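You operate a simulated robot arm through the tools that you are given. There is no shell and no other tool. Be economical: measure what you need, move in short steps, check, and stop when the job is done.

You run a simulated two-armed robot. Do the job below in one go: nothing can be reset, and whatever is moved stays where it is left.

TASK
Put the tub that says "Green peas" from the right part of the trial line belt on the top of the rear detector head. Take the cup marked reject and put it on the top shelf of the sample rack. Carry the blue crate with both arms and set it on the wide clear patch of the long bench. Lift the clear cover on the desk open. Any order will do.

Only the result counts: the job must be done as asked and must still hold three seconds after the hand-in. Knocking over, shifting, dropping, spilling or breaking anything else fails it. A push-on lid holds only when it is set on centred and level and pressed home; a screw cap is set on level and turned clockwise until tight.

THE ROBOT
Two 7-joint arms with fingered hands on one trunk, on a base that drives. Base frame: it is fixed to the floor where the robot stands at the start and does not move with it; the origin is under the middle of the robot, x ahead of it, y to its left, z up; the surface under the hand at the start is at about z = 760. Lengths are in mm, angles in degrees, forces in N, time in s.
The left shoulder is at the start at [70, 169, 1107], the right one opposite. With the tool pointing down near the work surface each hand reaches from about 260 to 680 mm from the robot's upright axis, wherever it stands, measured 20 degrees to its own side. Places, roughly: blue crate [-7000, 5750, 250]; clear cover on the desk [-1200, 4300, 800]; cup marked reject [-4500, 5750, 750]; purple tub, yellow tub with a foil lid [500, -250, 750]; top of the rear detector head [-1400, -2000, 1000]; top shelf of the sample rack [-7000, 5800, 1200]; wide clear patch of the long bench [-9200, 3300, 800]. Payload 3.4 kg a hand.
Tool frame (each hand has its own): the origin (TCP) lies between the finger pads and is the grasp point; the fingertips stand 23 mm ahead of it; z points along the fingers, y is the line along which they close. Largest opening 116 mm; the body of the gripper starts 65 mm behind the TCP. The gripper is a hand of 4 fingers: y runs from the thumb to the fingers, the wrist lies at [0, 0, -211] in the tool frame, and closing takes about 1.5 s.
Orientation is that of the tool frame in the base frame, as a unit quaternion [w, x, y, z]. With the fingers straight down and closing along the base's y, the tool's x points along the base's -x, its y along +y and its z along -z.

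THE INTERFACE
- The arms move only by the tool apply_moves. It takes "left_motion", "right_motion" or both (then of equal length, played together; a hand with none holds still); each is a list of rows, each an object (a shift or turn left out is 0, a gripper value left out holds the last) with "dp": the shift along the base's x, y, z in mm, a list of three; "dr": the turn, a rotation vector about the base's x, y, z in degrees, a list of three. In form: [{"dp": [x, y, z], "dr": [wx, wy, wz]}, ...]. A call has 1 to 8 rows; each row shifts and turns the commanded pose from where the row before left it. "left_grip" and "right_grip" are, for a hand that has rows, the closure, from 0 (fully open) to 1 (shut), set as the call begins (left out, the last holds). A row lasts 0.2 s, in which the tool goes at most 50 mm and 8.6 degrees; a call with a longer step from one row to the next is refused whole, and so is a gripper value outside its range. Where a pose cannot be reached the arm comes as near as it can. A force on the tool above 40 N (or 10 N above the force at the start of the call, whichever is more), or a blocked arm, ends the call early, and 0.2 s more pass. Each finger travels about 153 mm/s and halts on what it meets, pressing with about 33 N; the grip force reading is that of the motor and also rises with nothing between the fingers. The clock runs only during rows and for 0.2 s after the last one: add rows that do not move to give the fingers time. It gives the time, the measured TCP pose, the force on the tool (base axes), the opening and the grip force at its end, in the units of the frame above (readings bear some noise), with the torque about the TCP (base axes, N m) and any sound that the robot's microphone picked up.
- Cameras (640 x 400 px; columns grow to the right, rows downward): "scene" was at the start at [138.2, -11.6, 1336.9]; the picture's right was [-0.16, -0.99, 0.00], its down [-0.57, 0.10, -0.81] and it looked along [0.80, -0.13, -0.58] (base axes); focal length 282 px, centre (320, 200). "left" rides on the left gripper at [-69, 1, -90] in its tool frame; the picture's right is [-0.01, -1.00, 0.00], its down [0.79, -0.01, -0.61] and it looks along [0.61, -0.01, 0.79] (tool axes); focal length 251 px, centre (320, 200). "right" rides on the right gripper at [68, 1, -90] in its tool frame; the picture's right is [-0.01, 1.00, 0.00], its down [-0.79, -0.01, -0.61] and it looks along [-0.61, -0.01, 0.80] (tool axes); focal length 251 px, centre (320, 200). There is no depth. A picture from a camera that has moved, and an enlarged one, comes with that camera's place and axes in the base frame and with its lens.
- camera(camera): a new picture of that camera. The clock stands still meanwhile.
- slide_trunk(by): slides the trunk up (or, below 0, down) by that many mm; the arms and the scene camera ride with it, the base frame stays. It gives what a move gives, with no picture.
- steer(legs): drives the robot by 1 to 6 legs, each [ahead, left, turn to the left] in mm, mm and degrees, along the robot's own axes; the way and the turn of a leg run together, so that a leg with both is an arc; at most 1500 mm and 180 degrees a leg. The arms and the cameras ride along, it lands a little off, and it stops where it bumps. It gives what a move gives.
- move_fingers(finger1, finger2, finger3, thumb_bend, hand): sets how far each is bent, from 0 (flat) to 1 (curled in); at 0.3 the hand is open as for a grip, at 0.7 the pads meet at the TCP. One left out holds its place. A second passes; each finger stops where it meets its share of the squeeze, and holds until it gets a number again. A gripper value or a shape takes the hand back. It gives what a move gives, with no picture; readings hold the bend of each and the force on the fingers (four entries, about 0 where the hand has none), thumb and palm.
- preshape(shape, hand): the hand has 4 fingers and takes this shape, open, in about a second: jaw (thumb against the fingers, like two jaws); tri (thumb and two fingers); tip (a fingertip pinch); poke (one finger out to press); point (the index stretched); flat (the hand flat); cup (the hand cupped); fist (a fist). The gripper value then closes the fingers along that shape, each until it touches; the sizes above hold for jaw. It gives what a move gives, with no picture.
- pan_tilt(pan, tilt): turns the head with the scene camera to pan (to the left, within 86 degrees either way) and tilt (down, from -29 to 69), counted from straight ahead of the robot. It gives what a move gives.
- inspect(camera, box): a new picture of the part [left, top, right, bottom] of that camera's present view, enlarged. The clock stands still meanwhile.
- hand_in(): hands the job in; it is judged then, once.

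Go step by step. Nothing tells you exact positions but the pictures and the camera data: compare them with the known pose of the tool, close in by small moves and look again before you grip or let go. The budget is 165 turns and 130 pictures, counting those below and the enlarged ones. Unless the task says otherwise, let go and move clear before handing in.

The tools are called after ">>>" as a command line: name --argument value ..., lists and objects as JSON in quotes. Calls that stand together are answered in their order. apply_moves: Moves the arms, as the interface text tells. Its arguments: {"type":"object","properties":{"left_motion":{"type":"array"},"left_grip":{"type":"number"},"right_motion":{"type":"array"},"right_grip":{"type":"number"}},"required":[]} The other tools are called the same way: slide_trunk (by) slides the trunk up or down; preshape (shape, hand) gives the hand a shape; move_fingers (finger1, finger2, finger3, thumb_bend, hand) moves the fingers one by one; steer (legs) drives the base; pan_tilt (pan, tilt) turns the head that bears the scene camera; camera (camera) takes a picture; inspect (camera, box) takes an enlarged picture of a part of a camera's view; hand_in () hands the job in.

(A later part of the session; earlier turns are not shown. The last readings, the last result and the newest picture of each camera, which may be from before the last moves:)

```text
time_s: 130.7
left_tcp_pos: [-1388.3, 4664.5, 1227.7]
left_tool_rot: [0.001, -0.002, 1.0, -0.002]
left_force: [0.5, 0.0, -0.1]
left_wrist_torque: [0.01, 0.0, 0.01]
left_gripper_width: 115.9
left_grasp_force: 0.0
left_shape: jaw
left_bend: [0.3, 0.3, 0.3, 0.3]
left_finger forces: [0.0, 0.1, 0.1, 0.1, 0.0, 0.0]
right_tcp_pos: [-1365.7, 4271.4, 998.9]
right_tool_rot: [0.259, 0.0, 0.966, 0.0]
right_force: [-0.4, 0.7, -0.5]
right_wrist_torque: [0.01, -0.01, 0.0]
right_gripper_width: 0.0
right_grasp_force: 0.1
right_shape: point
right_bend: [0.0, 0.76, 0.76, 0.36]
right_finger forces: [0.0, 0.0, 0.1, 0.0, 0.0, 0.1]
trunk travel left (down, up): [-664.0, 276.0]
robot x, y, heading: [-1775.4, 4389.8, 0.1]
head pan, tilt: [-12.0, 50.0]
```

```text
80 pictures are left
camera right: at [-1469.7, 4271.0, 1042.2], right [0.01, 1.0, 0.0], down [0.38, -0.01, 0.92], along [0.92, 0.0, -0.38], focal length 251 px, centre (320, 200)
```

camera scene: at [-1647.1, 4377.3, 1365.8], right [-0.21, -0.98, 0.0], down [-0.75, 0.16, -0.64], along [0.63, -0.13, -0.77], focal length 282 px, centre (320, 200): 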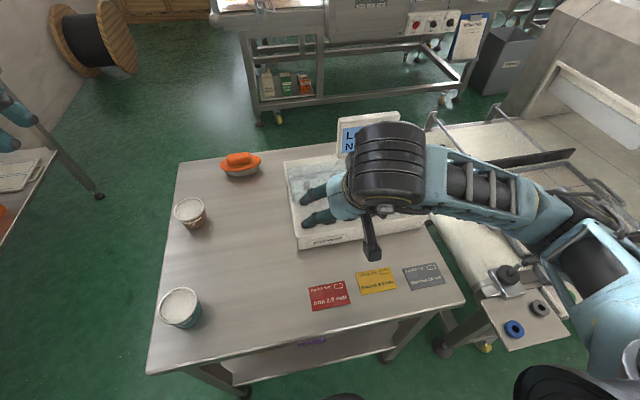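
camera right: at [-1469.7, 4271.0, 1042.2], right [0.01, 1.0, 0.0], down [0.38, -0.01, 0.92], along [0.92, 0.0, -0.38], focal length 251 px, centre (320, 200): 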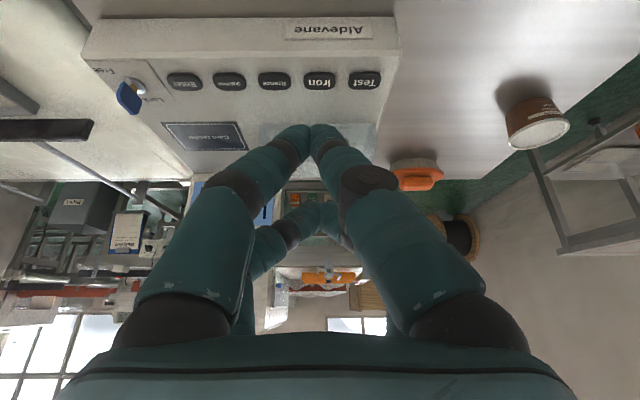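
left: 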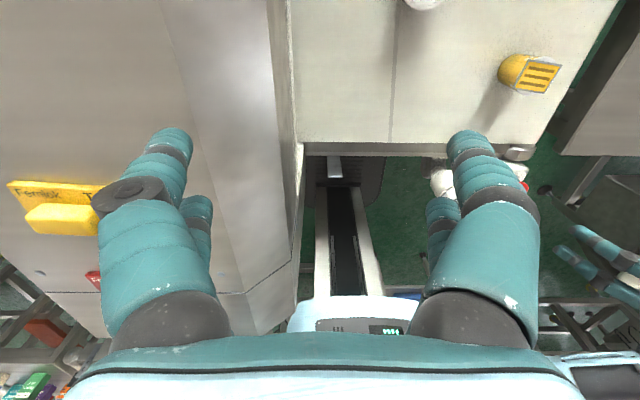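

The picture shows only jaw-like digits (pairs at tool x ±19). I'll use jaw with the fingers pointing forward, 30° below horizontal, and pinch the lip's ends with the near pair of digits.

>>> preshape --hand "right" --shape "jaw"

>>> apply_moves --right_motion '[{"dr": [0, -7.5, 0]}, {"dr": [0, -7.5, 0]}, {"dr": [0, -7.5, 0]}, {"dr": [0, -7.5, 0]}, {}, {}, {}]' --right_grip 0.45

>>> camera --camera "right"

>>> camera --camera "scene"

```text
time_s: 131.6
left_tcp_pos: [-1388.3, 4662.6, 1228.0]
left_tool_rot: [0.0, -0.002, 1.0, 0.0]
left_force: [1.1, 0.2, 0.3]
left_wrist_torque: [0.0, -0.03, -0.01]
left_gripper_width: 116.1
left_grasp_force: 0.1
left_shape: jaw
left_bend: [0.3, 0.3, 0.3, 0.3]
left_finger forces: [0.0, 0.0, 0.0, 0.1, 0.0, 0.1]
right_tcp_pos: [-1364.2, 4272.5, 998.8]
right_tool_rot: [0.26, -0.001, 0.966, 0.0]
right_force: [0.1, 0.7, 0.1]
right_wrist_torque: [-0.04, 0.0, 0.03]
right_gripper_width: 116.0
right_grasp_force: 0.0
right_shape: jaw
right_bend: [0.3, 0.3, 0.3, 0.3]
right_finger forces: [0.0, 0.0, 0.1, 0.1, 0.1, 0.0]
trunk travel left (down, up): [-664.0, 276.0]
robot x, y, heading: [-1770.2, 4391.3, 0.1]
head pan, tilt: [-12.0, 50.0]
```

```text
time_s: 133.2
left_tcp_pos: [-1388.7, 4664.1, 1228.3]
left_tool_rot: [0.001, -0.002, 1.0, 0.0]
left_force: [-0.8, -0.1, -0.7]
left_wrist_torque: [0.01, -0.02, 0.03]
left_gripper_width: 116.0
left_grasp_force: 0.1
left_shape: jaw
left_bend: [0.3, 0.3, 0.3, 0.3]
left_finger forces: [0.0, 0.0, 0.0, 0.0, 0.0, 0.0]
right_tcp_pos: [-1324.6, 4281.3, 1022.0]
right_tool_rot: [0.496, -0.003, 0.868, -0.001]
right_force: [0.2, -0.1, -0.2]
right_wrist_torque: [0.0, 0.01, 0.0]
right_gripper_width: 64.3
right_grasp_force: 0.2
right_shape: jaw
right_bend: [0.72, 0.72, 0.72, 0.74]
right_finger forces: [0.0, 0.1, 0.1, 0.0, 0.0, 0.0]
right hand out of reach, approached as far as the arm can: row 2, 3, 4
trunk travel left (down, up): [-664.0, 276.0]
robot x, y, heading: [-1777.6, 4389.7, -0.1]
head pan, tilt: [-12.0, 50.0]
```

```text
79 pictures are left
camera right: at [-1437.8, 4280.9, 1009.4], right [0.0, 1.0, 0.0], down [-0.12, 0.0, 0.99], along [0.99, 0.0, 0.12], focal length 251 px, centre (320, 200)
```

right: 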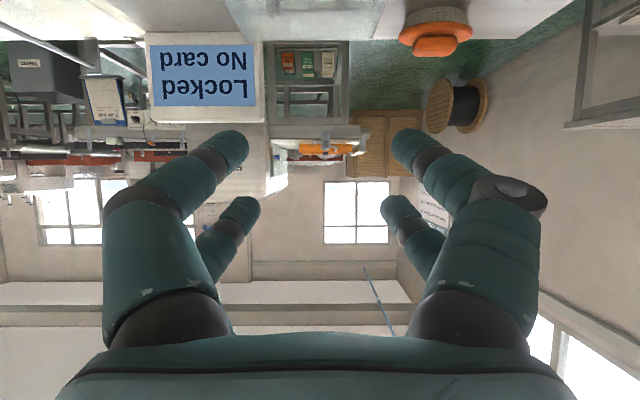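

```text
78 pictures are left
camera scene: at [-1647.2, 4377.2, 1365.8], right [-0.21, -0.98, 0.0], down [-0.75, 0.16, -0.64], along [0.63, -0.13, -0.77], focal length 282 px, centre (320, 200)
```

scene: 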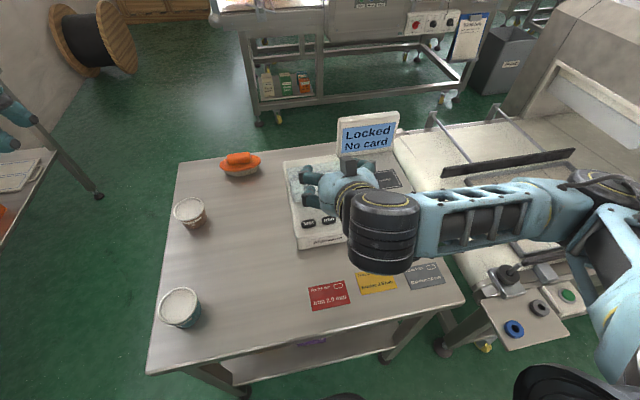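

>>> apply_moves --right_motion '[{"dp": [22, -3, -40]}, {"dp": [22, -3, -42]}, {"dp": [22, -4, -42]}, {}]'

>>> camera --camera "right"

>>> inspect --camera "scene" --box '[260, 140, 400, 250]'

```text
time_s: 134.2
left_tcp_pos: [-1388.3, 4664.4, 1228.7]
left_tool_rot: [0.001, -0.001, 1.0, -0.001]
left_force: [-0.3, 0.2, -0.2]
left_wrist_torque: [-0.02, -0.04, -0.02]
left_gripper_width: 115.7
left_grasp_force: 0.1
left_shape: jaw
left_bend: [0.3, 0.3, 0.3, 0.3]
left_finger forces: [0.1, 0.1, 0.0, 0.0, 0.0, 0.0]
right_tcp_pos: [-1226.2, 4255.6, 975.2]
right_tool_rot: [0.494, -0.003, 0.87, -0.001]
right_force: [-0.4, 0.1, -0.1]
right_wrist_torque: [-0.02, -0.03, -0.01]
right_gripper_width: 64.2
right_grasp_force: 0.1
right_shape: jaw
right_bend: [0.72, 0.72, 0.72, 0.74]
right_finger forces: [0.0, 0.0, 0.0, 0.1, 0.0, 0.0]
right hand out of reach, approached as far as the arm can: row 1, 2, 3
trunk travel left (down, up): [-664.0, 276.0]
robot x, y, heading: [-1772.8, 4389.5, 0.3]
head pan, tilt: [-12.0, 50.0]
```

```text
77 pictures are left
camera right: at [-1339.4, 4254.3, 963.2], right [0.0, 1.0, 0.0], down [-0.11, 0.0, 0.99], along [0.99, 0.0, 0.11], focal length 251 px, centre (320, 200)
```

right: 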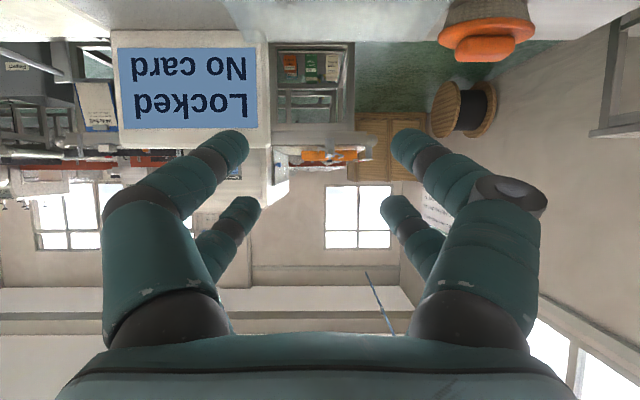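

```text
3.64 times, centred on (330, 195) of scene
camera zoom: at [-1647.5, 4377.2, 1365.9], right [-0.21, -0.98, 0.0], down [-0.75, 0.16, -0.64], along [0.63, -0.13, -0.77], focal length 1024 px, centre (284, 218)
```

zoom: 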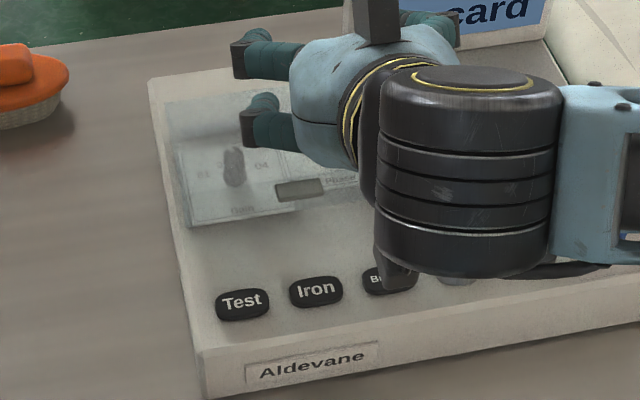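

The wrist is too close to the shoulder for this pitch; I'll back the base off 180 mm and re-approach.

>>> steer --legs '[[-180, 0, 0]]'

>>> apply_moves --right_motion '[{"dp": [0, 0, 0]}]'

```text
time_s: 135.8
left_tcp_pos: [-1567.7, 4664.0, 1227.5]
left_tool_rot: [0.0, -0.001, 1.0, -0.001]
left_force: [-0.2, 0.0, -0.5]
left_wrist_torque: [0.0, 0.02, 0.03]
left_gripper_width: 116.0
left_grasp_force: 0.0
left_shape: jaw
left_bend: [0.3, 0.3, 0.3, 0.3]
left_finger forces: [0.0, 0.0, 0.1, 0.0, 0.0, 0.0]
right_tcp_pos: [-1408.1, 4254.2, 976.2]
right_tool_rot: [0.493, -0.003, 0.87, 0.0]
right_force: [-0.3, -0.5, 0.2]
right_wrist_torque: [0.02, 0.03, -0.02]
right_gripper_width: 64.2
right_grasp_force: 0.0
right_shape: jaw
right_bend: [0.72, 0.72, 0.72, 0.74]
right_finger forces: [0.1, 0.0, 0.0, 0.0, 0.0, 0.1]
trunk travel left (down, up): [-664.0, 276.0]
robot x, y, heading: [-1957.8, 4391.3, -0.3]
head pan, tilt: [-12.0, 50.0]
```

```text
time_s: 136.2
left_tcp_pos: [-1567.4, 4663.1, 1227.5]
left_tool_rot: [0.0, -0.001, 1.0, -0.001]
left_force: [-0.3, 0.7, 0.5]
left_wrist_torque: [0.0, 0.03, 0.0]
left_gripper_width: 115.8
left_grasp_force: 0.1
left_shape: jaw
left_bend: [0.3, 0.3, 0.3, 0.3]
left_finger forces: [0.0, 0.0, 0.1, 0.0, 0.1, 0.1]
right_tcp_pos: [-1407.4, 4253.8, 974.5]
right_tool_rot: [0.494, -0.003, 0.87, 0.0]
right_force: [-0.5, 0.4, -0.3]
right_wrist_torque: [-0.01, -0.01, 0.03]
right_gripper_width: 64.0
right_grasp_force: 0.0
right_shape: jaw
right_bend: [0.72, 0.72, 0.72, 0.74]
right_finger forces: [0.1, 0.1, 0.0, 0.1, 0.0, 0.1]
trunk travel left (down, up): [-664.0, 276.0]
robot x, y, heading: [-1957.7, 4390.6, -0.1]
head pan, tilt: [-12.0, 50.0]
```

>>> apply_moves --right_motion '[{"dp": [40, 4, 0]}, {"dp": [40, 4, 0]}, {"dp": [35, 4, 0]}, {}]'

```text
time_s: 137.2
left_tcp_pos: [-1570.3, 4662.6, 1227.6]
left_tool_rot: [0.001, 0.0, 1.0, -0.001]
left_force: [0.7, 1.3, -0.5]
left_wrist_torque: [0.01, 0.01, -0.03]
left_gripper_width: 115.9
left_grasp_force: 0.0
left_shape: jaw
left_bend: [0.3, 0.3, 0.3, 0.3]
left_finger forces: [0.1, 0.0, 0.0, 0.0, 0.0, 0.0]
right_tcp_pos: [-1292.8, 4266.2, 978.1]
right_tool_rot: [0.493, -0.003, 0.87, 0.0]
right_force: [0.3, -0.5, -0.8]
right_wrist_torque: [0.01, 0.02, 0.03]
right_gripper_width: 64.1
right_grasp_force: 0.1
right_shape: jaw
right_bend: [0.72, 0.72, 0.72, 0.74]
right_finger forces: [0.0, 0.0, 0.0, 0.0, 0.0, 0.0]
trunk travel left (down, up): [-664.0, 276.0]
robot x, y, heading: [-1954.4, 4388.5, 0.1]
head pan, tilt: [-12.0, 50.0]
```

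>>> apply_moves --right_motion '[{"dp": [12, 2, -40]}, {"dp": [12, 2, -40]}, {"dp": [11, 1, 0]}, {}]'

>>> camera --camera "right"

>>> camera --camera "scene"

```text
time_s: 138.2
left_tcp_pos: [-1569.0, 4663.1, 1227.7]
left_tool_rot: [0.0, -0.001, 1.0, -0.001]
left_force: [0.4, -0.1, -0.2]
left_wrist_torque: [0.0, 0.0, 0.03]
left_gripper_width: 115.7
left_grasp_force: 0.0
left_shape: jaw
left_bend: [0.3, 0.3, 0.3, 0.3]
left_finger forces: [0.1, 0.0, 0.0, 0.0, 0.1, 0.1]
right_tcp_pos: [-1258.1, 4271.1, 895.4]
right_tool_rot: [0.494, -0.002, 0.869, -0.001]
right_force: [0.1, -0.1, -0.4]
right_wrist_torque: [-0.01, -0.03, 0.0]
right_gripper_width: 64.3
right_grasp_force: 0.0
right_shape: jaw
right_bend: [0.72, 0.72, 0.72, 0.74]
right_finger forces: [0.0, 0.1, 0.0, 0.0, 0.0, 0.1]
trunk travel left (down, up): [-664.0, 276.0]
robot x, y, heading: [-1953.9, 4392.0, -0.1]
head pan, tilt: [-12.0, 50.0]
```

```text
75 pictures are left
camera right: at [-1370.6, 4271.7, 883.0], right [0.0, 1.0, 0.0], down [-0.11, 0.0, 0.99], along [0.99, 0.0, 0.11], focal length 251 px, centre (320, 200)
```

right: 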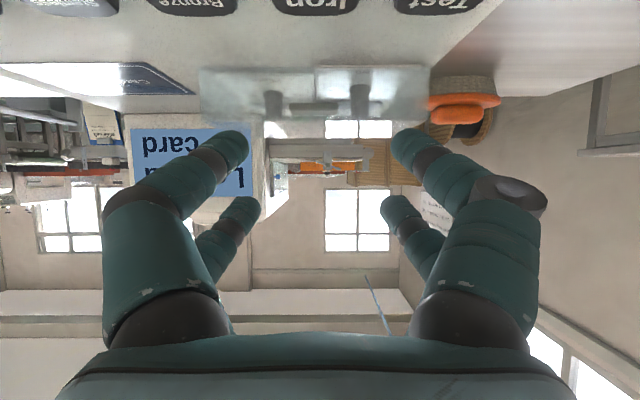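

```text
74 pictures are left
camera scene: at [-1828.5, 4376.7, 1365.8], right [-0.21, -0.98, 0.0], down [-0.75, 0.16, -0.64], along [0.63, -0.13, -0.77], focal length 282 px, centre (320, 200)
```

scene: 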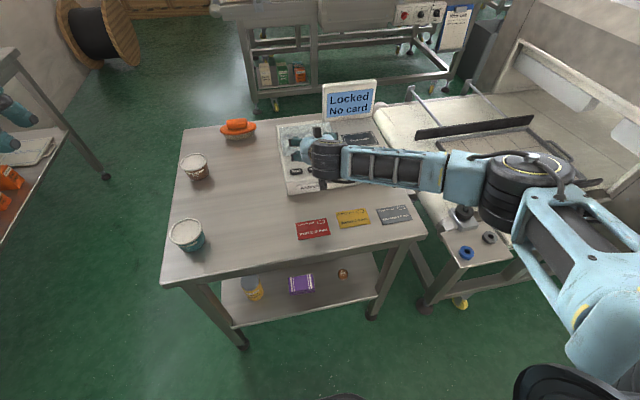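

>>> inspect --camera "right" --box '[190, 50, 450, 210]'

```text
2.46 times, centred on (320, 130) of right
camera zoom: at [-1370.6, 4271.7, 883.0], right [0.0, 1.0, 0.0], down [-0.11, 0.0, 0.99], along [0.99, 0.0, 0.11], focal length 619 px, centre (320, 372)
```

zoom: 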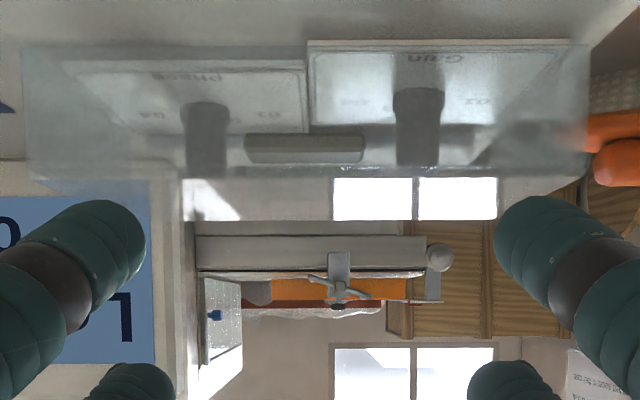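

Lip is at z 838–846, y≈4268, and digits are placed as I computed. Advancing so the lower pair straddles the lip.

>>> apply_moves --right_motion '[{"dp": [16, -1, -9]}, {"dp": [16, -1, -9]}, {"dp": [14, -1, -9]}, {}]'

>>> camera --camera "right"

```text
time_s: 139.2
left_tcp_pos: [-1570.0, 4663.5, 1228.4]
left_tool_rot: [0.001, -0.001, 1.0, 0.0]
left_force: [0.4, -0.1, 0.3]
left_wrist_torque: [-0.04, 0.03, -0.05]
left_gripper_width: 115.8
left_grasp_force: 0.0
left_shape: jaw
left_bend: [0.3, 0.3, 0.3, 0.3]
left_finger forces: [0.1, 0.1, 0.0, 0.0, 0.1, 0.1]
right_tcp_pos: [-1212.1, 4268.3, 868.1]
right_tool_rot: [0.493, -0.003, 0.87, 0.0]
right_force: [-0.7, -0.3, -0.2]
right_wrist_torque: [-0.01, 0.0, 0.01]
right_gripper_width: 64.2
right_grasp_force: 0.1
right_shape: jaw
right_bend: [0.72, 0.72, 0.72, 0.74]
right_finger forces: [0.1, 0.0, 0.0, 0.0, 0.1, 0.0]
trunk travel left (down, up): [-664.0, 276.0]
robot x, y, heading: [-1953.7, 4391.1, -0.0]
head pan, tilt: [-12.0, 50.0]
```

```text
72 pictures are left
camera right: at [-1324.7, 4267.6, 856.0], right [0.0, 1.0, 0.0], down [-0.11, 0.0, 0.99], along [0.99, 0.0, 0.11], focal length 251 px, centre (320, 200)
```

right: 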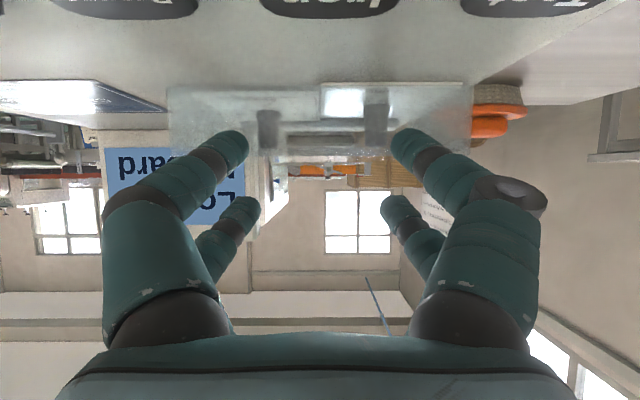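

>>> apply_moves --right_motion '[{"dp": [6, 0, 0]}, {}]'

>>> apply_moves --right_motion '[{}, {}, {}, {}, {}, {}]' --right_grip 0.9

>>> camera --camera "right"

```text
time_s: 139.8
left_tcp_pos: [-1569.5, 4662.6, 1228.3]
left_tool_rot: [0.001, -0.001, 1.0, -0.001]
left_force: [1.0, -0.2, -1.2]
left_wrist_torque: [0.01, 0.0, -0.01]
left_gripper_width: 116.0
left_grasp_force: 0.1
left_shape: jaw
left_bend: [0.3, 0.3, 0.3, 0.3]
left_finger forces: [0.1, 0.0, 0.1, 0.0, 0.0, 0.0]
right_tcp_pos: [-1207.0, 4267.4, 869.5]
right_tool_rot: [0.493, -0.002, 0.87, -0.001]
right_force: [-0.6, 0.3, -0.1]
right_wrist_torque: [0.01, 0.0, -0.03]
right_gripper_width: 64.1
right_grasp_force: 0.1
right_shape: jaw
right_bend: [0.72, 0.72, 0.72, 0.74]
right_finger forces: [0.0, 0.0, 0.0, 0.1, 0.0, 0.1]
trunk travel left (down, up): [-664.0, 276.0]
robot x, y, heading: [-1952.9, 4391.5, 0.0]
head pan, tilt: [-12.0, 50.0]
```

```text
time_s: 141.2
left_tcp_pos: [-1571.1, 4664.9, 1227.7]
left_tool_rot: [0.001, -0.001, 1.0, -0.002]
left_force: [0.2, 0.1, -0.4]
left_wrist_torque: [0.01, -0.02, 0.0]
left_gripper_width: 115.8
left_grasp_force: 0.1
left_shape: jaw
left_bend: [0.3, 0.3, 0.3, 0.3]
left_finger forces: [0.0, 0.0, 0.1, 0.0, 0.0, 0.1]
right_tcp_pos: [-1206.5, 4268.9, 870.9]
right_tool_rot: [0.495, -0.003, 0.869, 0.0]
right_force: [12.0, 1.4, 19.1]
right_wrist_torque: [0.29, -0.44, -0.07]
right_gripper_width: 8.1
right_grasp_force: 33.0
right_shape: jaw
right_bend: [0.75, 0.62, 0.62, 0.78]
right_finger forces: [38.8, 0.1, 0.0, 0.1, 32.9, 0.0]
trunk travel left (down, up): [-664.0, 276.0]
robot x, y, heading: [-1956.5, 4389.5, -0.2]
head pan, tilt: [-12.0, 50.0]
```

```text
71 pictures are left
camera right: at [-1319.2, 4267.6, 858.6], right [0.0, 1.0, 0.0], down [-0.12, 0.0, 0.99], along [0.99, 0.0, 0.12], focal length 251 px, centre (320, 200)
```

right: 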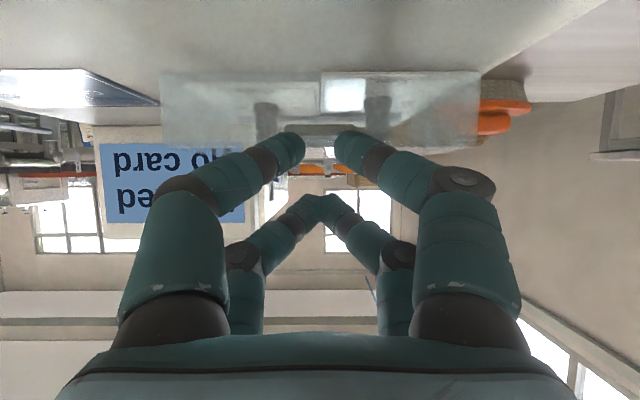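

Finger 1 and thumb have pinched the lip. Trying a small lift.

>>> apply_moves --right_motion '[{"dp": [0, 0, 6]}, {"dp": [0, 0, 6]}, {"dp": [1, 0, 6]}, {"dp": [1, 0, 6]}]'

>>> camera --camera "right"

```text
time_s: 142.2
left_tcp_pos: [-1570.6, 4662.9, 1227.9]
left_tool_rot: [0.002, 0.0, 1.0, -0.001]
left_force: [-0.2, -0.4, -0.6]
left_wrist_torque: [-0.02, -0.06, 0.01]
left_gripper_width: 115.5
left_grasp_force: 0.1
left_shape: jaw
left_bend: [0.3, 0.3, 0.3, 0.3]
left_finger forces: [0.1, 0.0, 0.1, 0.1, 0.0, 0.0]
right_tcp_pos: [-1205.7, 4267.4, 893.7]
right_tool_rot: [0.494, -0.002, 0.869, -0.001]
right_force: [0.0, -0.8, 0.4]
right_wrist_torque: [0.01, -0.02, 0.02]
right_gripper_width: 4.2
right_grasp_force: 32.8
right_shape: jaw
right_bend: [0.78, 0.62, 0.62, 0.81]
right_finger forces: [0.1, 0.0, 0.0, 0.0, 0.0, 0.0]
trunk travel left (down, up): [-664.0, 276.0]
robot x, y, heading: [-1957.1, 4395.5, 0.1]
head pan, tilt: [-12.0, 50.0]
```

```text
70 pictures are left
camera right: at [-1318.3, 4267.4, 881.2], right [0.0, 1.0, 0.0], down [-0.11, 0.0, 0.99], along [0.99, 0.0, 0.11], focal length 251 px, centre (320, 200)
```

right: 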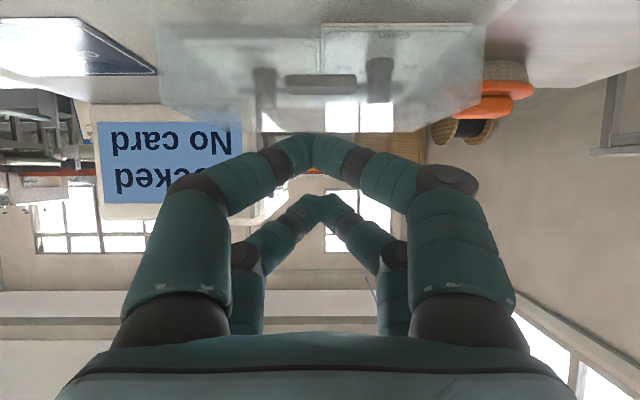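

It slipped: the digits were about 8 mm high on the lip. Retrying lower.

>>> apply_moves --right_motion '[{}, {}, {}, {"dp": [-14, 0, -10]}, {"dp": [0, 0, -13]}, {"dp": [0, 0, -12]}, {"dp": [14, 0, 0]}, {}]' --right_grip 0.5

>>> apply_moves --right_motion '[{}, {}, {}, {}, {}, {}]' --right_grip 0.9

>>> camera --camera "right"

```text
time_s: 143.9
left_tcp_pos: [-1568.4, 4662.3, 1226.2]
left_tool_rot: [0.001, -0.001, 1.0, -0.001]
left_force: [0.4, -0.1, 0.0]
left_wrist_torque: [-0.02, -0.02, -0.01]
left_gripper_width: 116.0
left_grasp_force: 0.1
left_shape: jaw
left_bend: [0.3, 0.3, 0.3, 0.3]
left_finger forces: [0.0, 0.1, 0.0, 0.0, 0.1, 0.1]
right_tcp_pos: [-1205.4, 4268.5, 857.8]
right_tool_rot: [0.494, -0.002, 0.87, -0.001]
right_force: [0.0, 0.4, 0.4]
right_wrist_torque: [0.01, -0.02, -0.01]
right_gripper_width: 57.3
right_grasp_force: 0.0
right_shape: jaw
right_bend: [0.72, 0.72, 0.72, 0.75]
right_finger forces: [0.0, 0.0, 0.0, 0.1, 0.1, 0.0]
trunk travel left (down, up): [-664.0, 276.0]
robot x, y, heading: [-1956.0, 4387.9, 0.1]
head pan, tilt: [-12.0, 50.0]
```

```text
time_s: 145.3
left_tcp_pos: [-1568.6, 4663.4, 1227.7]
left_tool_rot: [0.001, -0.001, 1.0, -0.001]
left_force: [1.0, 0.3, 1.3]
left_wrist_torque: [-0.02, -0.02, 0.0]
left_gripper_width: 115.8
left_grasp_force: 0.0
left_shape: jaw
left_bend: [0.3, 0.3, 0.3, 0.3]
left_finger forces: [0.0, 0.1, 0.1, 0.1, 0.0, 0.0]
right_tcp_pos: [-1204.3, 4267.7, 857.0]
right_tool_rot: [0.493, -0.003, 0.87, 0.0]
right_force: [-0.6, 0.1, -0.3]
right_wrist_torque: [0.0, 0.0, 0.01]
right_gripper_width: 0.1
right_grasp_force: 32.4
right_shape: jaw
right_bend: [0.63, 0.63, 0.63, 0.62]
right_finger forces: [0.0, 0.0, 0.1, 0.0, 0.1, 0.0]
trunk travel left (down, up): [-664.0, 276.0]
robot x, y, heading: [-1957.4, 4389.9, 0.0]
head pan, tilt: [-12.0, 50.0]
```

```text
69 pictures are left
camera right: at [-1316.9, 4267.2, 845.0], right [0.0, 1.0, 0.0], down [-0.11, 0.0, 0.99], along [0.99, 0.0, 0.11], focal length 251 px, centre (320, 200)
```

right: 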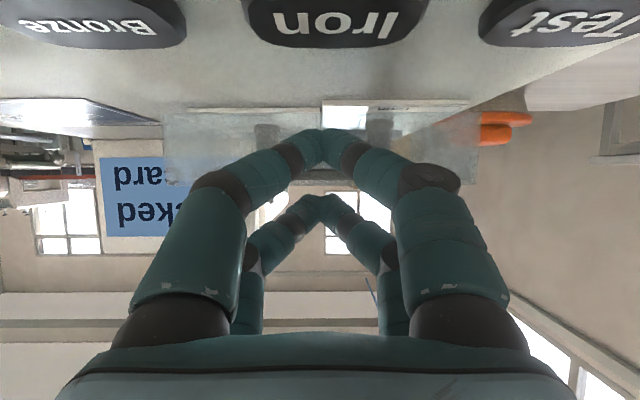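

Now the closed lower digits sit under the lip — a hook. Lifting along the arc.

>>> apply_moves --right_motion '[{"dp": [0, 0, 6]}, {"dp": [0, 0, 6]}, {"dp": [1, 0, 8]}, {"dp": [2, 0, 8]}]'

>>> camera --camera "right"

```text
time_s: 146.3
left_tcp_pos: [-1569.2, 4664.6, 1228.0]
left_tool_rot: [0.001, 0.0, 1.0, -0.001]
left_force: [0.2, 0.1, 0.4]
left_wrist_torque: [0.03, -0.03, -0.03]
left_gripper_width: 115.7
left_grasp_force: 0.1
left_shape: jaw
left_bend: [0.3, 0.3, 0.3, 0.3]
left_finger forces: [0.0, 0.0, 0.0, 0.0, 0.1, 0.1]
right_tcp_pos: [-1201.5, 4268.0, 886.4]
right_tool_rot: [0.494, -0.002, 0.869, 0.0]
right_force: [-0.5, -0.5, 0.1]
right_wrist_torque: [-0.03, 0.02, -0.04]
right_gripper_width: 0.0
right_grasp_force: 32.9
right_shape: jaw
right_bend: [0.63, 0.63, 0.63, 0.62]
right_finger forces: [0.0, 0.0, 0.1, 0.0, 0.0, 0.0]
trunk travel left (down, up): [-664.0, 276.0]
robot x, y, heading: [-1955.2, 4388.6, 0.1]
head pan, tilt: [-12.0, 50.0]
```

```text
68 pictures are left
camera right: at [-1314.1, 4267.3, 873.9], right [0.0, 1.0, 0.0], down [-0.11, 0.0, 0.99], along [0.99, 0.0, 0.11], focal length 251 px, centre (320, 200)
```

right: 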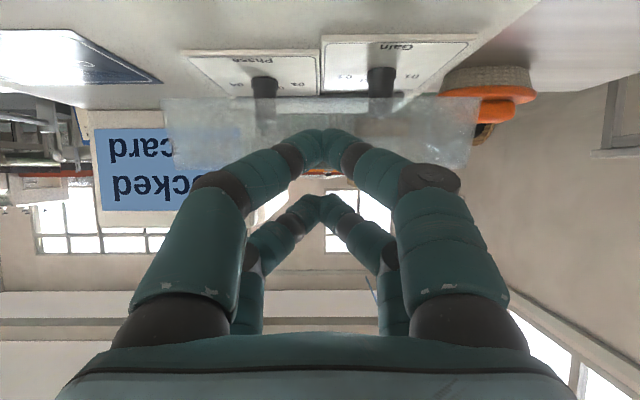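

The cover is coming up freely. Continuing along the arc.

>>> apply_moves --right_motion '[{"dp": [8, 0, 12.5]}, {"dp": [8, 0, 12.5]}, {"dp": [10.5, 0, 10.5]}, {"dp": [10.5, 0, 10.5]}, {"dp": [12.5, 0, 8]}, {"dp": [12.5, 0, 8]}]'

>>> camera --camera "right"

>>> inspect --camera "scene" --box '[250, 80, 410, 210]'

```text
time_s: 147.8
left_tcp_pos: [-1569.1, 4663.2, 1227.8]
left_tool_rot: [0.001, -0.001, 1.0, 0.0]
left_force: [-0.3, 0.1, -1.1]
left_wrist_torque: [0.01, -0.01, 0.02]
left_gripper_width: 115.8
left_grasp_force: 0.1
left_shape: jaw
left_bend: [0.3, 0.3, 0.3, 0.3]
left_finger forces: [0.1, 0.1, 0.0, 0.0, 0.0, 0.1]
right_tcp_pos: [-1146.7, 4268.8, 943.2]
right_tool_rot: [0.494, -0.003, 0.87, 0.0]
right_force: [0.3, 0.9, -0.4]
right_wrist_torque: [0.0, -0.02, -0.03]
right_gripper_width: 0.1
right_grasp_force: 33.4
right_shape: jaw
right_bend: [0.63, 0.63, 0.63, 0.62]
right_finger forces: [0.0, 0.0, 0.0, 0.0, 0.0, 0.1]
right hand out of reach, approached as far as the arm can: row 6
trunk travel left (down, up): [-664.0, 276.0]
robot x, y, heading: [-1954.3, 4393.9, 0.4]
head pan, tilt: [-12.0, 50.0]
```

```text
67 pictures are left
camera right: at [-1258.9, 4267.6, 930.8], right [0.0, 1.0, 0.0], down [-0.11, 0.0, 0.99], along [0.99, 0.0, 0.11], focal length 251 px, centre (320, 200)
```

right: 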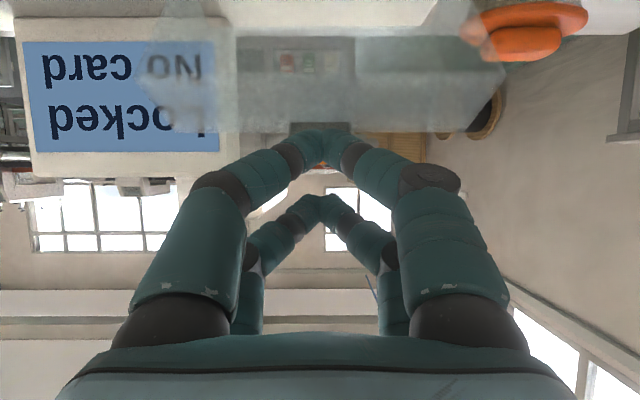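

```text
3.08 times, centred on (330, 145) of scene
camera zoom: at [-1828.6, 4377.4, 1365.8], right [-0.21, -0.98, 0.0], down [-0.75, 0.16, -0.64], along [0.63, -0.13, -0.77], focal length 866 px, centre (289, 369)
```

zoom: 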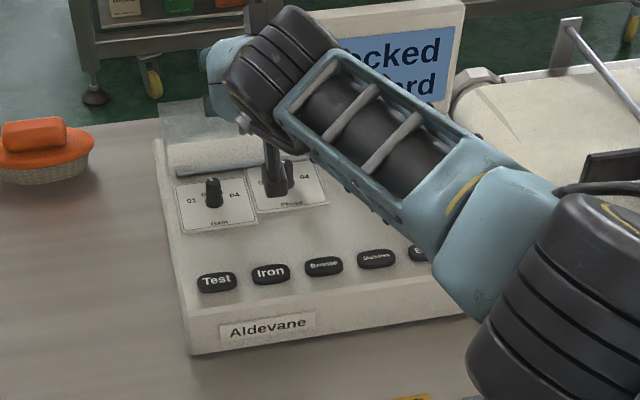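

Cover is nearly upright; arm is at its reach limit, so I'll nudge the base forward 35 mm to carry on.

>>> steer --legs '[[35, 0, 0]]'

>>> camera --camera "right"

>>> inspect --camera "scene" --box '[250, 80, 410, 210]'

```text
time_s: 148.6
left_tcp_pos: [-1535.8, 4663.4, 1228.0]
left_tool_rot: [0.002, 0.0, 1.0, 0.0]
left_force: [-0.8, -0.5, -0.6]
left_wrist_torque: [0.03, -0.02, -0.01]
left_gripper_width: 115.9
left_grasp_force: 0.1
left_shape: jaw
left_bend: [0.3, 0.3, 0.3, 0.3]
left_finger forces: [0.0, 0.1, 0.0, 0.1, 0.0, 0.1]
right_tcp_pos: [-1112.7, 4267.1, 944.4]
right_tool_rot: [0.493, -0.002, 0.87, -0.001]
right_force: [0.1, -0.8, 0.5]
right_wrist_torque: [0.01, 0.0, 0.01]
right_gripper_width: 0.0
right_grasp_force: 33.7
right_shape: jaw
right_bend: [0.64, 0.63, 0.63, 0.62]
right_finger forces: [0.1, 0.0, 0.0, 0.1, 0.0, 0.1]
trunk travel left (down, up): [-664.0, 276.0]
robot x, y, heading: [-1916.6, 4390.9, 0.2]
head pan, tilt: [-12.0, 50.0]
```

```text
65 pictures are left
camera right: at [-1225.6, 4266.7, 931.3], right [0.0, 1.0, 0.0], down [-0.11, 0.0, 0.99], along [0.99, 0.0, 0.11], focal length 251 px, centre (320, 200)
```

right: 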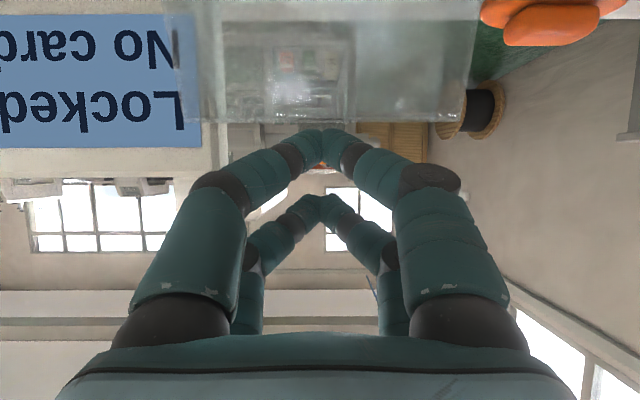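

```text
3.08 times, centred on (330, 145) of scene
camera zoom: at [-1795.7, 4376.5, 1366.0], right [-0.21, -0.98, 0.0], down [-0.75, 0.16, -0.64], along [0.63, -0.13, -0.77], focal length 866 px, centre (289, 369)
```

zoom: 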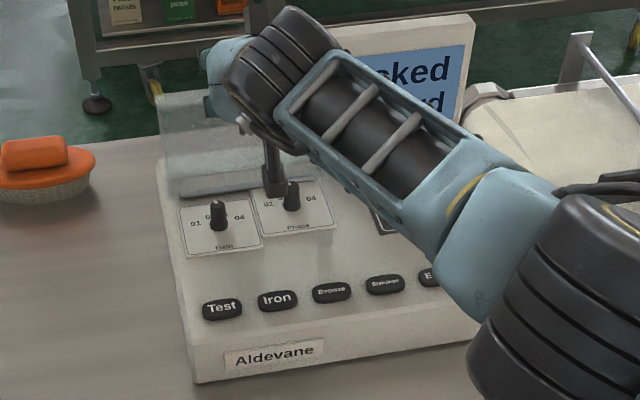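

It stands about vertical. Backing the hand off to see whether it stays.

>>> apply_moves --right_motion '[{"dp": [-20, 0, 5]}, {"dp": [-40, 0, 10]}, {"dp": [-40, 0, 10]}, {"dp": [-40, 0, 10]}, {}, {}]'

>>> camera --camera "right"

>>> inspect --camera "scene" --box '[250, 80, 410, 210]'

```text
time_s: 150.0
left_tcp_pos: [-1534.1, 4663.1, 1227.9]
left_tool_rot: [0.001, 0.0, 1.0, -0.001]
left_force: [-0.7, -0.4, 0.0]
left_wrist_torque: [0.0, -0.02, 0.02]
left_gripper_width: 115.9
left_grasp_force: 0.1
left_shape: jaw
left_bend: [0.3, 0.3, 0.3, 0.3]
left_finger forces: [0.1, 0.0, 0.1, 0.1, 0.0, 0.0]
right_tcp_pos: [-1252.0, 4266.6, 978.2]
right_tool_rot: [0.493, -0.002, 0.87, -0.002]
right_force: [-0.8, -0.8, 0.0]
right_wrist_torque: [-0.02, -0.01, 0.01]
right_gripper_width: 0.0
right_grasp_force: 32.6
right_shape: jaw
right_bend: [0.64, 0.63, 0.63, 0.62]
right_finger forces: [0.0, 0.1, 0.0, 0.0, 0.1, 0.0]
trunk travel left (down, up): [-664.0, 276.0]
robot x, y, heading: [-1920.7, 4390.9, 0.2]
head pan, tilt: [-12.0, 50.0]
```

```text
63 pictures are left
camera right: at [-1364.3, 4266.5, 964.4], right [0.0, 1.0, 0.0], down [-0.11, 0.0, 0.99], along [0.99, 0.0, 0.11], focal length 251 px, centre (320, 200)
```

right: 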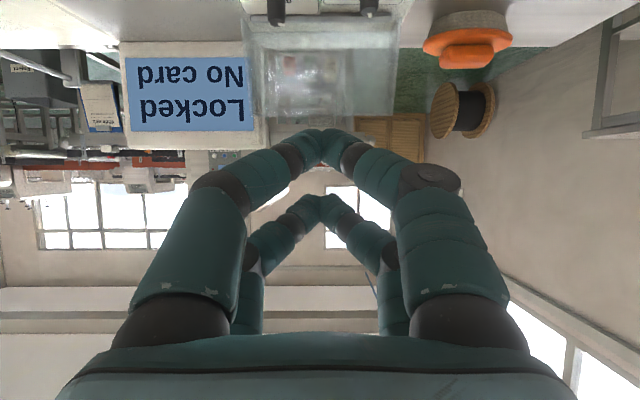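

```text
3.08 times, centred on (330, 145) of scene
camera zoom: at [-1793.6, 4376.7, 1365.8], right [-0.21, -0.98, 0.0], down [-0.75, 0.16, -0.64], along [0.63, -0.13, -0.77], focal length 866 px, centre (289, 369)
```

zoom: 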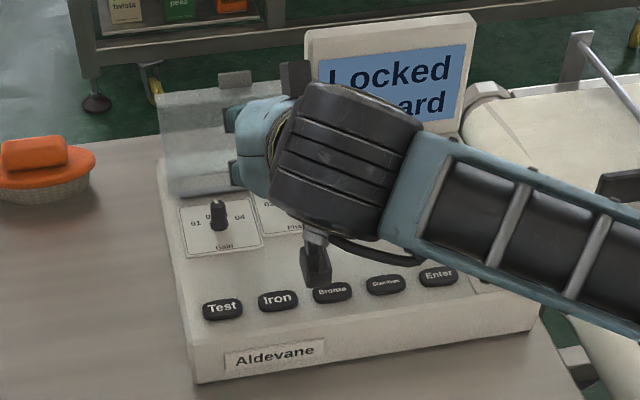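

The cover stays open. Retracting the right hand, and turning to face -x for the cup.

>>> apply_moves --right_motion '[{"dp": [-45, -15, 15], "dr": [0, 5, 0]}, {"dp": [-45, -15, 15], "dr": [0, 5, 0]}, {"dp": [-45, -15, 15], "dr": [0, 5, 0]}, {"dp": [-45, -15, 15], "dr": [0, 5, 0]}, {"dp": [-45, -15, 15], "dr": [0, 5, 0]}, {"dp": [-45, -15, 15], "dr": [0, 5, 0]}]' --right_grip 0

>>> steer --legs '[[-200, 0, 0], [0, 0, 180]]'

>>> pan_tilt --pan -15 --tilt 20

>>> camera --camera "scene"

```text
time_s: 151.4
left_tcp_pos: [-1536.1, 4662.9, 1227.7]
left_tool_rot: [0.002, 0.0, 1.0, 0.0]
left_force: [0.5, 0.3, 0.4]
left_wrist_torque: [0.01, 0.06, -0.04]
left_gripper_width: 116.1
left_grasp_force: 0.1
left_shape: jaw
left_bend: [0.3, 0.3, 0.3, 0.3]
left_finger forces: [0.0, 0.0, 0.0, 0.1, 0.0, 0.2]
right_tcp_pos: [-1524.8, 4174.8, 1069.8]
right_tool_rot: [0.251, -0.003, 0.968, 0.0]
right_force: [-0.5, -0.3, 0.6]
right_wrist_torque: [0.0, -0.01, 0.01]
right_gripper_width: 115.9
right_grasp_force: 0.1
right_shape: jaw
right_bend: [0.3, 0.3, 0.3, 0.3]
right_finger forces: [0.1, 0.0, 0.0, 0.0, 0.1, 0.1]
trunk travel left (down, up): [-664.0, 276.0]
robot x, y, heading: [-1922.5, 4391.2, -0.1]
head pan, tilt: [-12.0, 50.0]
```

```text
time_s: 160.3
left_tcp_pos: [-2521.1, 4133.5, 1227.9]
left_tool_rot: [-0.002, 1.0, -0.022, -0.001]
left_force: [0.0, -0.6, -0.8]
left_wrist_torque: [-0.01, 0.02, -0.03]
left_gripper_width: 115.9
left_grasp_force: 0.0
left_shape: jaw
left_bend: [0.3, 0.3, 0.3, 0.3]
left_finger forces: [0.0, 0.0, 0.0, 0.1, 0.1, 0.1]
right_tcp_pos: [-2511.8, 4621.0, 1067.8]
right_tool_rot: [-0.005, 0.968, -0.019, -0.251]
right_force: [0.0, 0.9, -0.3]
right_wrist_torque: [-0.03, 0.02, -0.03]
right_gripper_width: 115.9
right_grasp_force: 0.1
right_shape: jaw
right_bend: [0.3, 0.3, 0.3, 0.3]
right_finger forces: [0.0, 0.0, 0.0, 0.1, 0.1, 0.0]
trunk travel left (down, up): [-664.0, 276.0]
robot x, y, heading: [-2118.0, 4391.1, 177.5]
head pan, tilt: [-12.0, 50.0]
```

```text
time_s: 161.2
left_tcp_pos: [-2520.4, 4134.9, 1228.0]
left_tool_rot: [-0.001, 1.0, -0.023, -0.001]
left_force: [-0.9, -0.1, 0.8]
left_wrist_torque: [0.01, 0.05, 0.04]
left_gripper_width: 116.0
left_grasp_force: 0.0
left_shape: jaw
left_bend: [0.3, 0.3, 0.3, 0.3]
left_finger forces: [0.0, 0.0, 0.0, 0.1, 0.0, 0.0]
right_tcp_pos: [-2511.5, 4621.1, 1068.2]
right_tool_rot: [-0.005, 0.968, -0.019, -0.25]
right_force: [-0.6, -0.5, -0.8]
right_wrist_torque: [0.0, -0.01, -0.02]
right_gripper_width: 115.9
right_grasp_force: 0.1
right_shape: jaw
right_bend: [0.3, 0.3, 0.3, 0.3]
right_finger forces: [0.1, 0.1, 0.0, 0.1, 0.1, 0.1]
trunk travel left (down, up): [-664.0, 276.0]
robot x, y, heading: [-2121.5, 4389.9, 177.6]
head pan, tilt: [-15.0, 20.0]
```

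```text
61 pictures are left
camera scene: at [-2260.0, 4423.5, 1411.3], right [0.3, 0.95, 0.0], down [0.33, -0.1, -0.94], along [-0.9, 0.28, -0.34], focal length 282 px, centre (320, 200)
```

scene: 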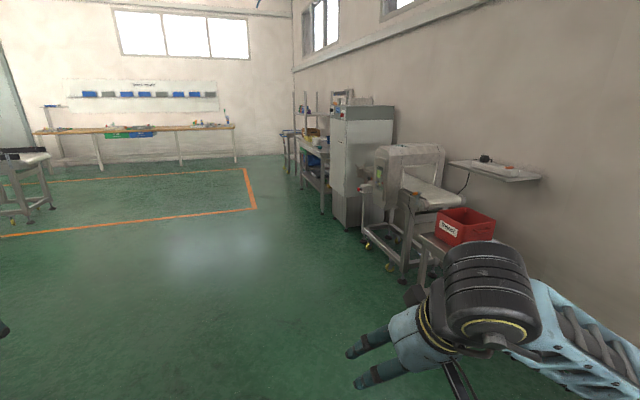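

>>> inspect --camera "scene" --box '[280, 80, 540, 290]'

```text
1.90 times, centred on (410, 185) of scene
camera zoom: at [-2260.0, 4423.5, 1411.3], right [0.3, 0.95, 0.0], down [0.33, -0.1, -0.94], along [-0.9, 0.28, -0.34], focal length 536 px, centre (149, 229)
```

zoom: 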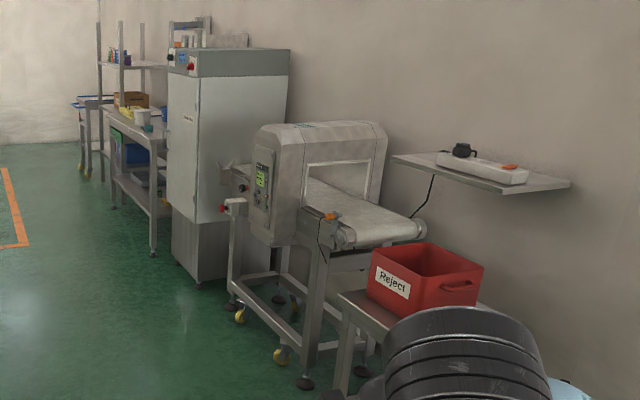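

The machine ahead-right should hold the cup on its far end. Driving to it.

>>> steer --legs '[[0, 0, 2.4], [1250, 0, 0], [1250, 0, 0], [0, 0, -90]]'

>>> pan_tilt --pan 0 --tilt 25

>>> camera --camera "scene"

```text
time_s: 177.6
left_tcp_pos: [-4891.0, 4761.6, 1228.1]
left_tool_rot: [-0.002, 0.714, -0.7, -0.001]
left_force: [-0.2, -0.1, 0.6]
left_wrist_torque: [-0.04, 0.0, 0.02]
left_gripper_width: 115.8
left_grasp_force: 0.0
left_shape: jaw
left_bend: [0.3, 0.3, 0.3, 0.3]
left_finger forces: [0.0, 0.0, 0.0, 0.1, 0.0, 0.1]
right_tcp_pos: [-4403.4, 4783.9, 1069.2]
right_tool_rot: [-0.175, 0.693, -0.675, -0.18]
right_force: [0.8, 0.1, 0.0]
right_wrist_torque: [0.0, -0.02, 0.01]
right_gripper_width: 116.0
right_grasp_force: 0.0
right_shape: jaw
right_bend: [0.3, 0.3, 0.3, 0.3]
right_finger forces: [0.1, 0.0, 0.0, 0.0, 0.0, 0.0]
trunk travel left (down, up): [-664.0, 276.0]
robot x, y, heading: [-4610.6, 4381.4, 91.0]
head pan, tilt: [-15.0, 20.0]
```

```text
time_s: 178.4
left_tcp_pos: [-4891.0, 4761.9, 1228.5]
left_tool_rot: [-0.001, 0.714, -0.7, 0.0]
left_force: [1.3, 0.3, -0.6]
left_wrist_torque: [0.0, -0.01, 0.03]
left_gripper_width: 115.9
left_grasp_force: 0.2
left_shape: jaw
left_bend: [0.3, 0.3, 0.3, 0.3]
left_finger forces: [0.0, 0.1, 0.0, 0.0, 0.0, 0.0]
right_tcp_pos: [-4403.7, 4784.1, 1069.0]
right_tool_rot: [-0.176, 0.693, -0.676, -0.179]
right_force: [0.7, -0.5, 0.2]
right_wrist_torque: [0.0, 0.01, 0.05]
right_gripper_width: 115.7
right_grasp_force: 0.1
right_shape: jaw
right_bend: [0.3, 0.3, 0.3, 0.3]
right_finger forces: [0.0, 0.1, 0.0, 0.0, 0.1, 0.0]
trunk travel left (down, up): [-664.0, 276.0]
robot x, y, heading: [-4609.7, 4379.4, 91.1]
head pan, tilt: [0.0, 25.0]
```

```text
59 pictures are left
camera scene: at [-4611.1, 4526.3, 1403.3], right [1.0, 0.02, 0.0], down [0.01, -0.42, -0.91], along [-0.02, 0.91, -0.42], focal length 282 px, centre (320, 200)
```

scene: 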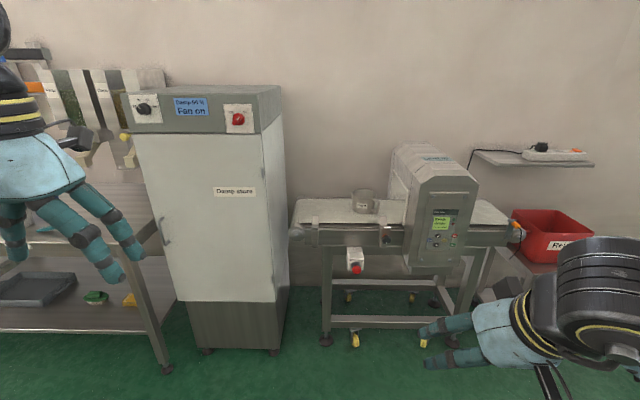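

>>> inspect --camera "scene" --box '[280, 140, 500, 290]'

>>> pan_tilt --pan 40 --tilt 20

>>> camera --camera "scene"

```text
2.67 times, centred on (390, 215) of scene
camera zoom: at [-4611.1, 4526.3, 1403.3], right [1.0, 0.02, 0.0], down [0.01, -0.42, -0.91], along [-0.02, 0.91, -0.42], focal length 751 px, centre (133, 160)
```

zoom: 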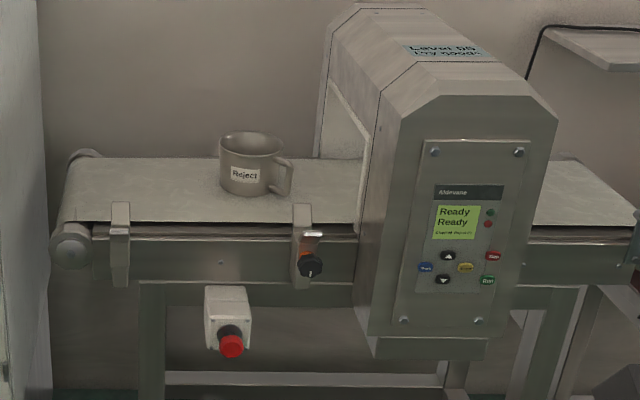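

```text
time_s: 179.4
left_tcp_pos: [-4889.8, 4762.4, 1228.4]
left_tool_rot: [-0.002, 0.715, -0.699, 0.0]
left_force: [-0.7, -0.3, -0.5]
left_wrist_torque: [0.04, 0.01, -0.02]
left_gripper_width: 115.9
left_grasp_force: 0.1
left_shape: jaw
left_bend: [0.3, 0.3, 0.3, 0.3]
left_finger forces: [0.1, 0.1, 0.0, 0.0, 0.1, 0.1]
right_tcp_pos: [-4404.5, 4784.1, 1068.4]
right_tool_rot: [-0.176, 0.692, -0.676, -0.179]
right_force: [-0.8, 0.3, 0.2]
right_wrist_torque: [0.03, -0.01, -0.01]
right_gripper_width: 115.9
right_grasp_force: 0.0
right_shape: jaw
right_bend: [0.3, 0.3, 0.3, 0.3]
right_finger forces: [0.0, 0.0, 0.0, 0.0, 0.1, 0.1]
trunk travel left (down, up): [-664.0, 276.0]
robot x, y, heading: [-4607.8, 4383.6, 91.3]
head pan, tilt: [40.0, 20.0]
```

```text
57 pictures are left
camera scene: at [-4670.6, 4504.4, 1411.4], right [0.75, 0.66, 0.0], down [0.22, -0.26, -0.94], along [-0.62, 0.71, -0.34], focal length 282 px, centre (320, 200)
```

scene: 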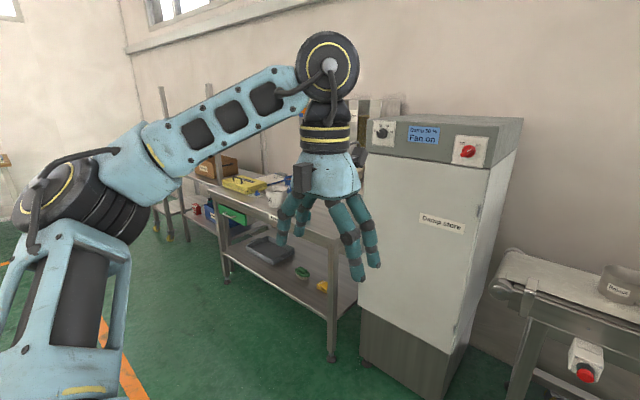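

The metal "Reject" mug stands on the belt left of the head, handle toward +x. I'll drive closer, keeping clear of the fridge, and measure it.

>>> steer --legs '[[0, 0, -1.2], [650, -300, 0]]'

>>> pan_tilt --pan 8 --tilt 40

>>> camera --camera "scene"

```text
time_s: 183.7
left_tcp_pos: [-4577.9, 5407.2, 1227.4]
left_tool_rot: [0.002, -0.705, 0.709, 0.0]
left_force: [0.6, -0.4, 0.5]
left_wrist_torque: [-0.01, 0.0, 0.01]
left_gripper_width: 115.9
left_grasp_force: 0.1
left_shape: jaw
left_bend: [0.3, 0.3, 0.3, 0.3]
left_finger forces: [0.1, 0.1, 0.0, 0.1, 0.0, 0.1]
right_tcp_pos: [-4090.7, 5417.5, 1068.6]
right_tool_rot: [0.178, -0.684, 0.685, 0.177]
right_force: [-0.1, 0.7, 0.2]
right_wrist_torque: [0.01, -0.01, -0.02]
right_gripper_width: 116.1
right_grasp_force: 0.0
right_shape: jaw
right_bend: [0.3, 0.3, 0.3, 0.3]
right_finger forces: [0.1, 0.0, 0.1, 0.0, 0.1, 0.0]
trunk travel left (down, up): [-664.0, 276.0]
robot x, y, heading: [-4308.6, 5021.9, 89.7]
head pan, tilt: [40.0, 20.0]
```

```text
time_s: 184.6
left_tcp_pos: [-4577.2, 5408.4, 1228.2]
left_tool_rot: [0.002, -0.706, 0.709, 0.0]
left_force: [-0.2, -0.7, 0.0]
left_wrist_torque: [0.0, 0.02, 0.02]
left_gripper_width: 116.0
left_grasp_force: 0.0
left_shape: jaw
left_bend: [0.3, 0.3, 0.3, 0.3]
left_finger forces: [0.0, 0.0, 0.0, 0.0, 0.0, 0.0]
right_tcp_pos: [-4090.1, 5417.3, 1069.2]
right_tool_rot: [0.178, -0.684, 0.685, 0.177]
right_force: [-0.5, -0.1, -0.1]
right_wrist_torque: [0.0, 0.01, 0.0]
right_gripper_width: 116.0
right_grasp_force: 0.0
right_shape: jaw
right_bend: [0.3, 0.3, 0.3, 0.3]
right_finger forces: [0.1, 0.0, 0.1, 0.1, 0.0, 0.1]
trunk travel left (down, up): [-664.0, 276.0]
robot x, y, heading: [-4308.3, 5020.5, 89.5]
head pan, tilt: [8.0, 40.0]
```

```text
56 pictures are left
camera scene: at [-4316.3, 5158.3, 1380.1], right [0.99, 0.13, 0.0], down [0.09, -0.64, -0.77], along [-0.1, 0.76, -0.64], focal length 282 px, centre (320, 200)
```

scene: 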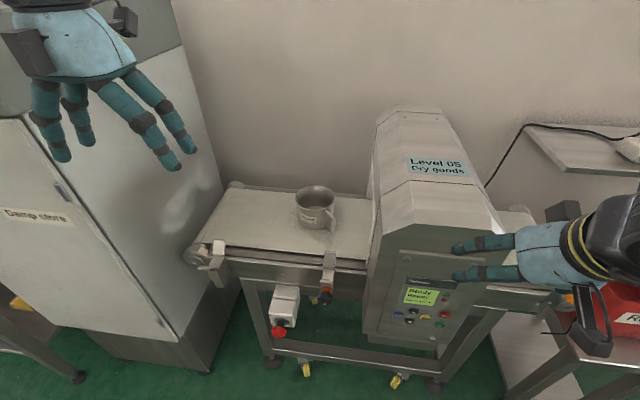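

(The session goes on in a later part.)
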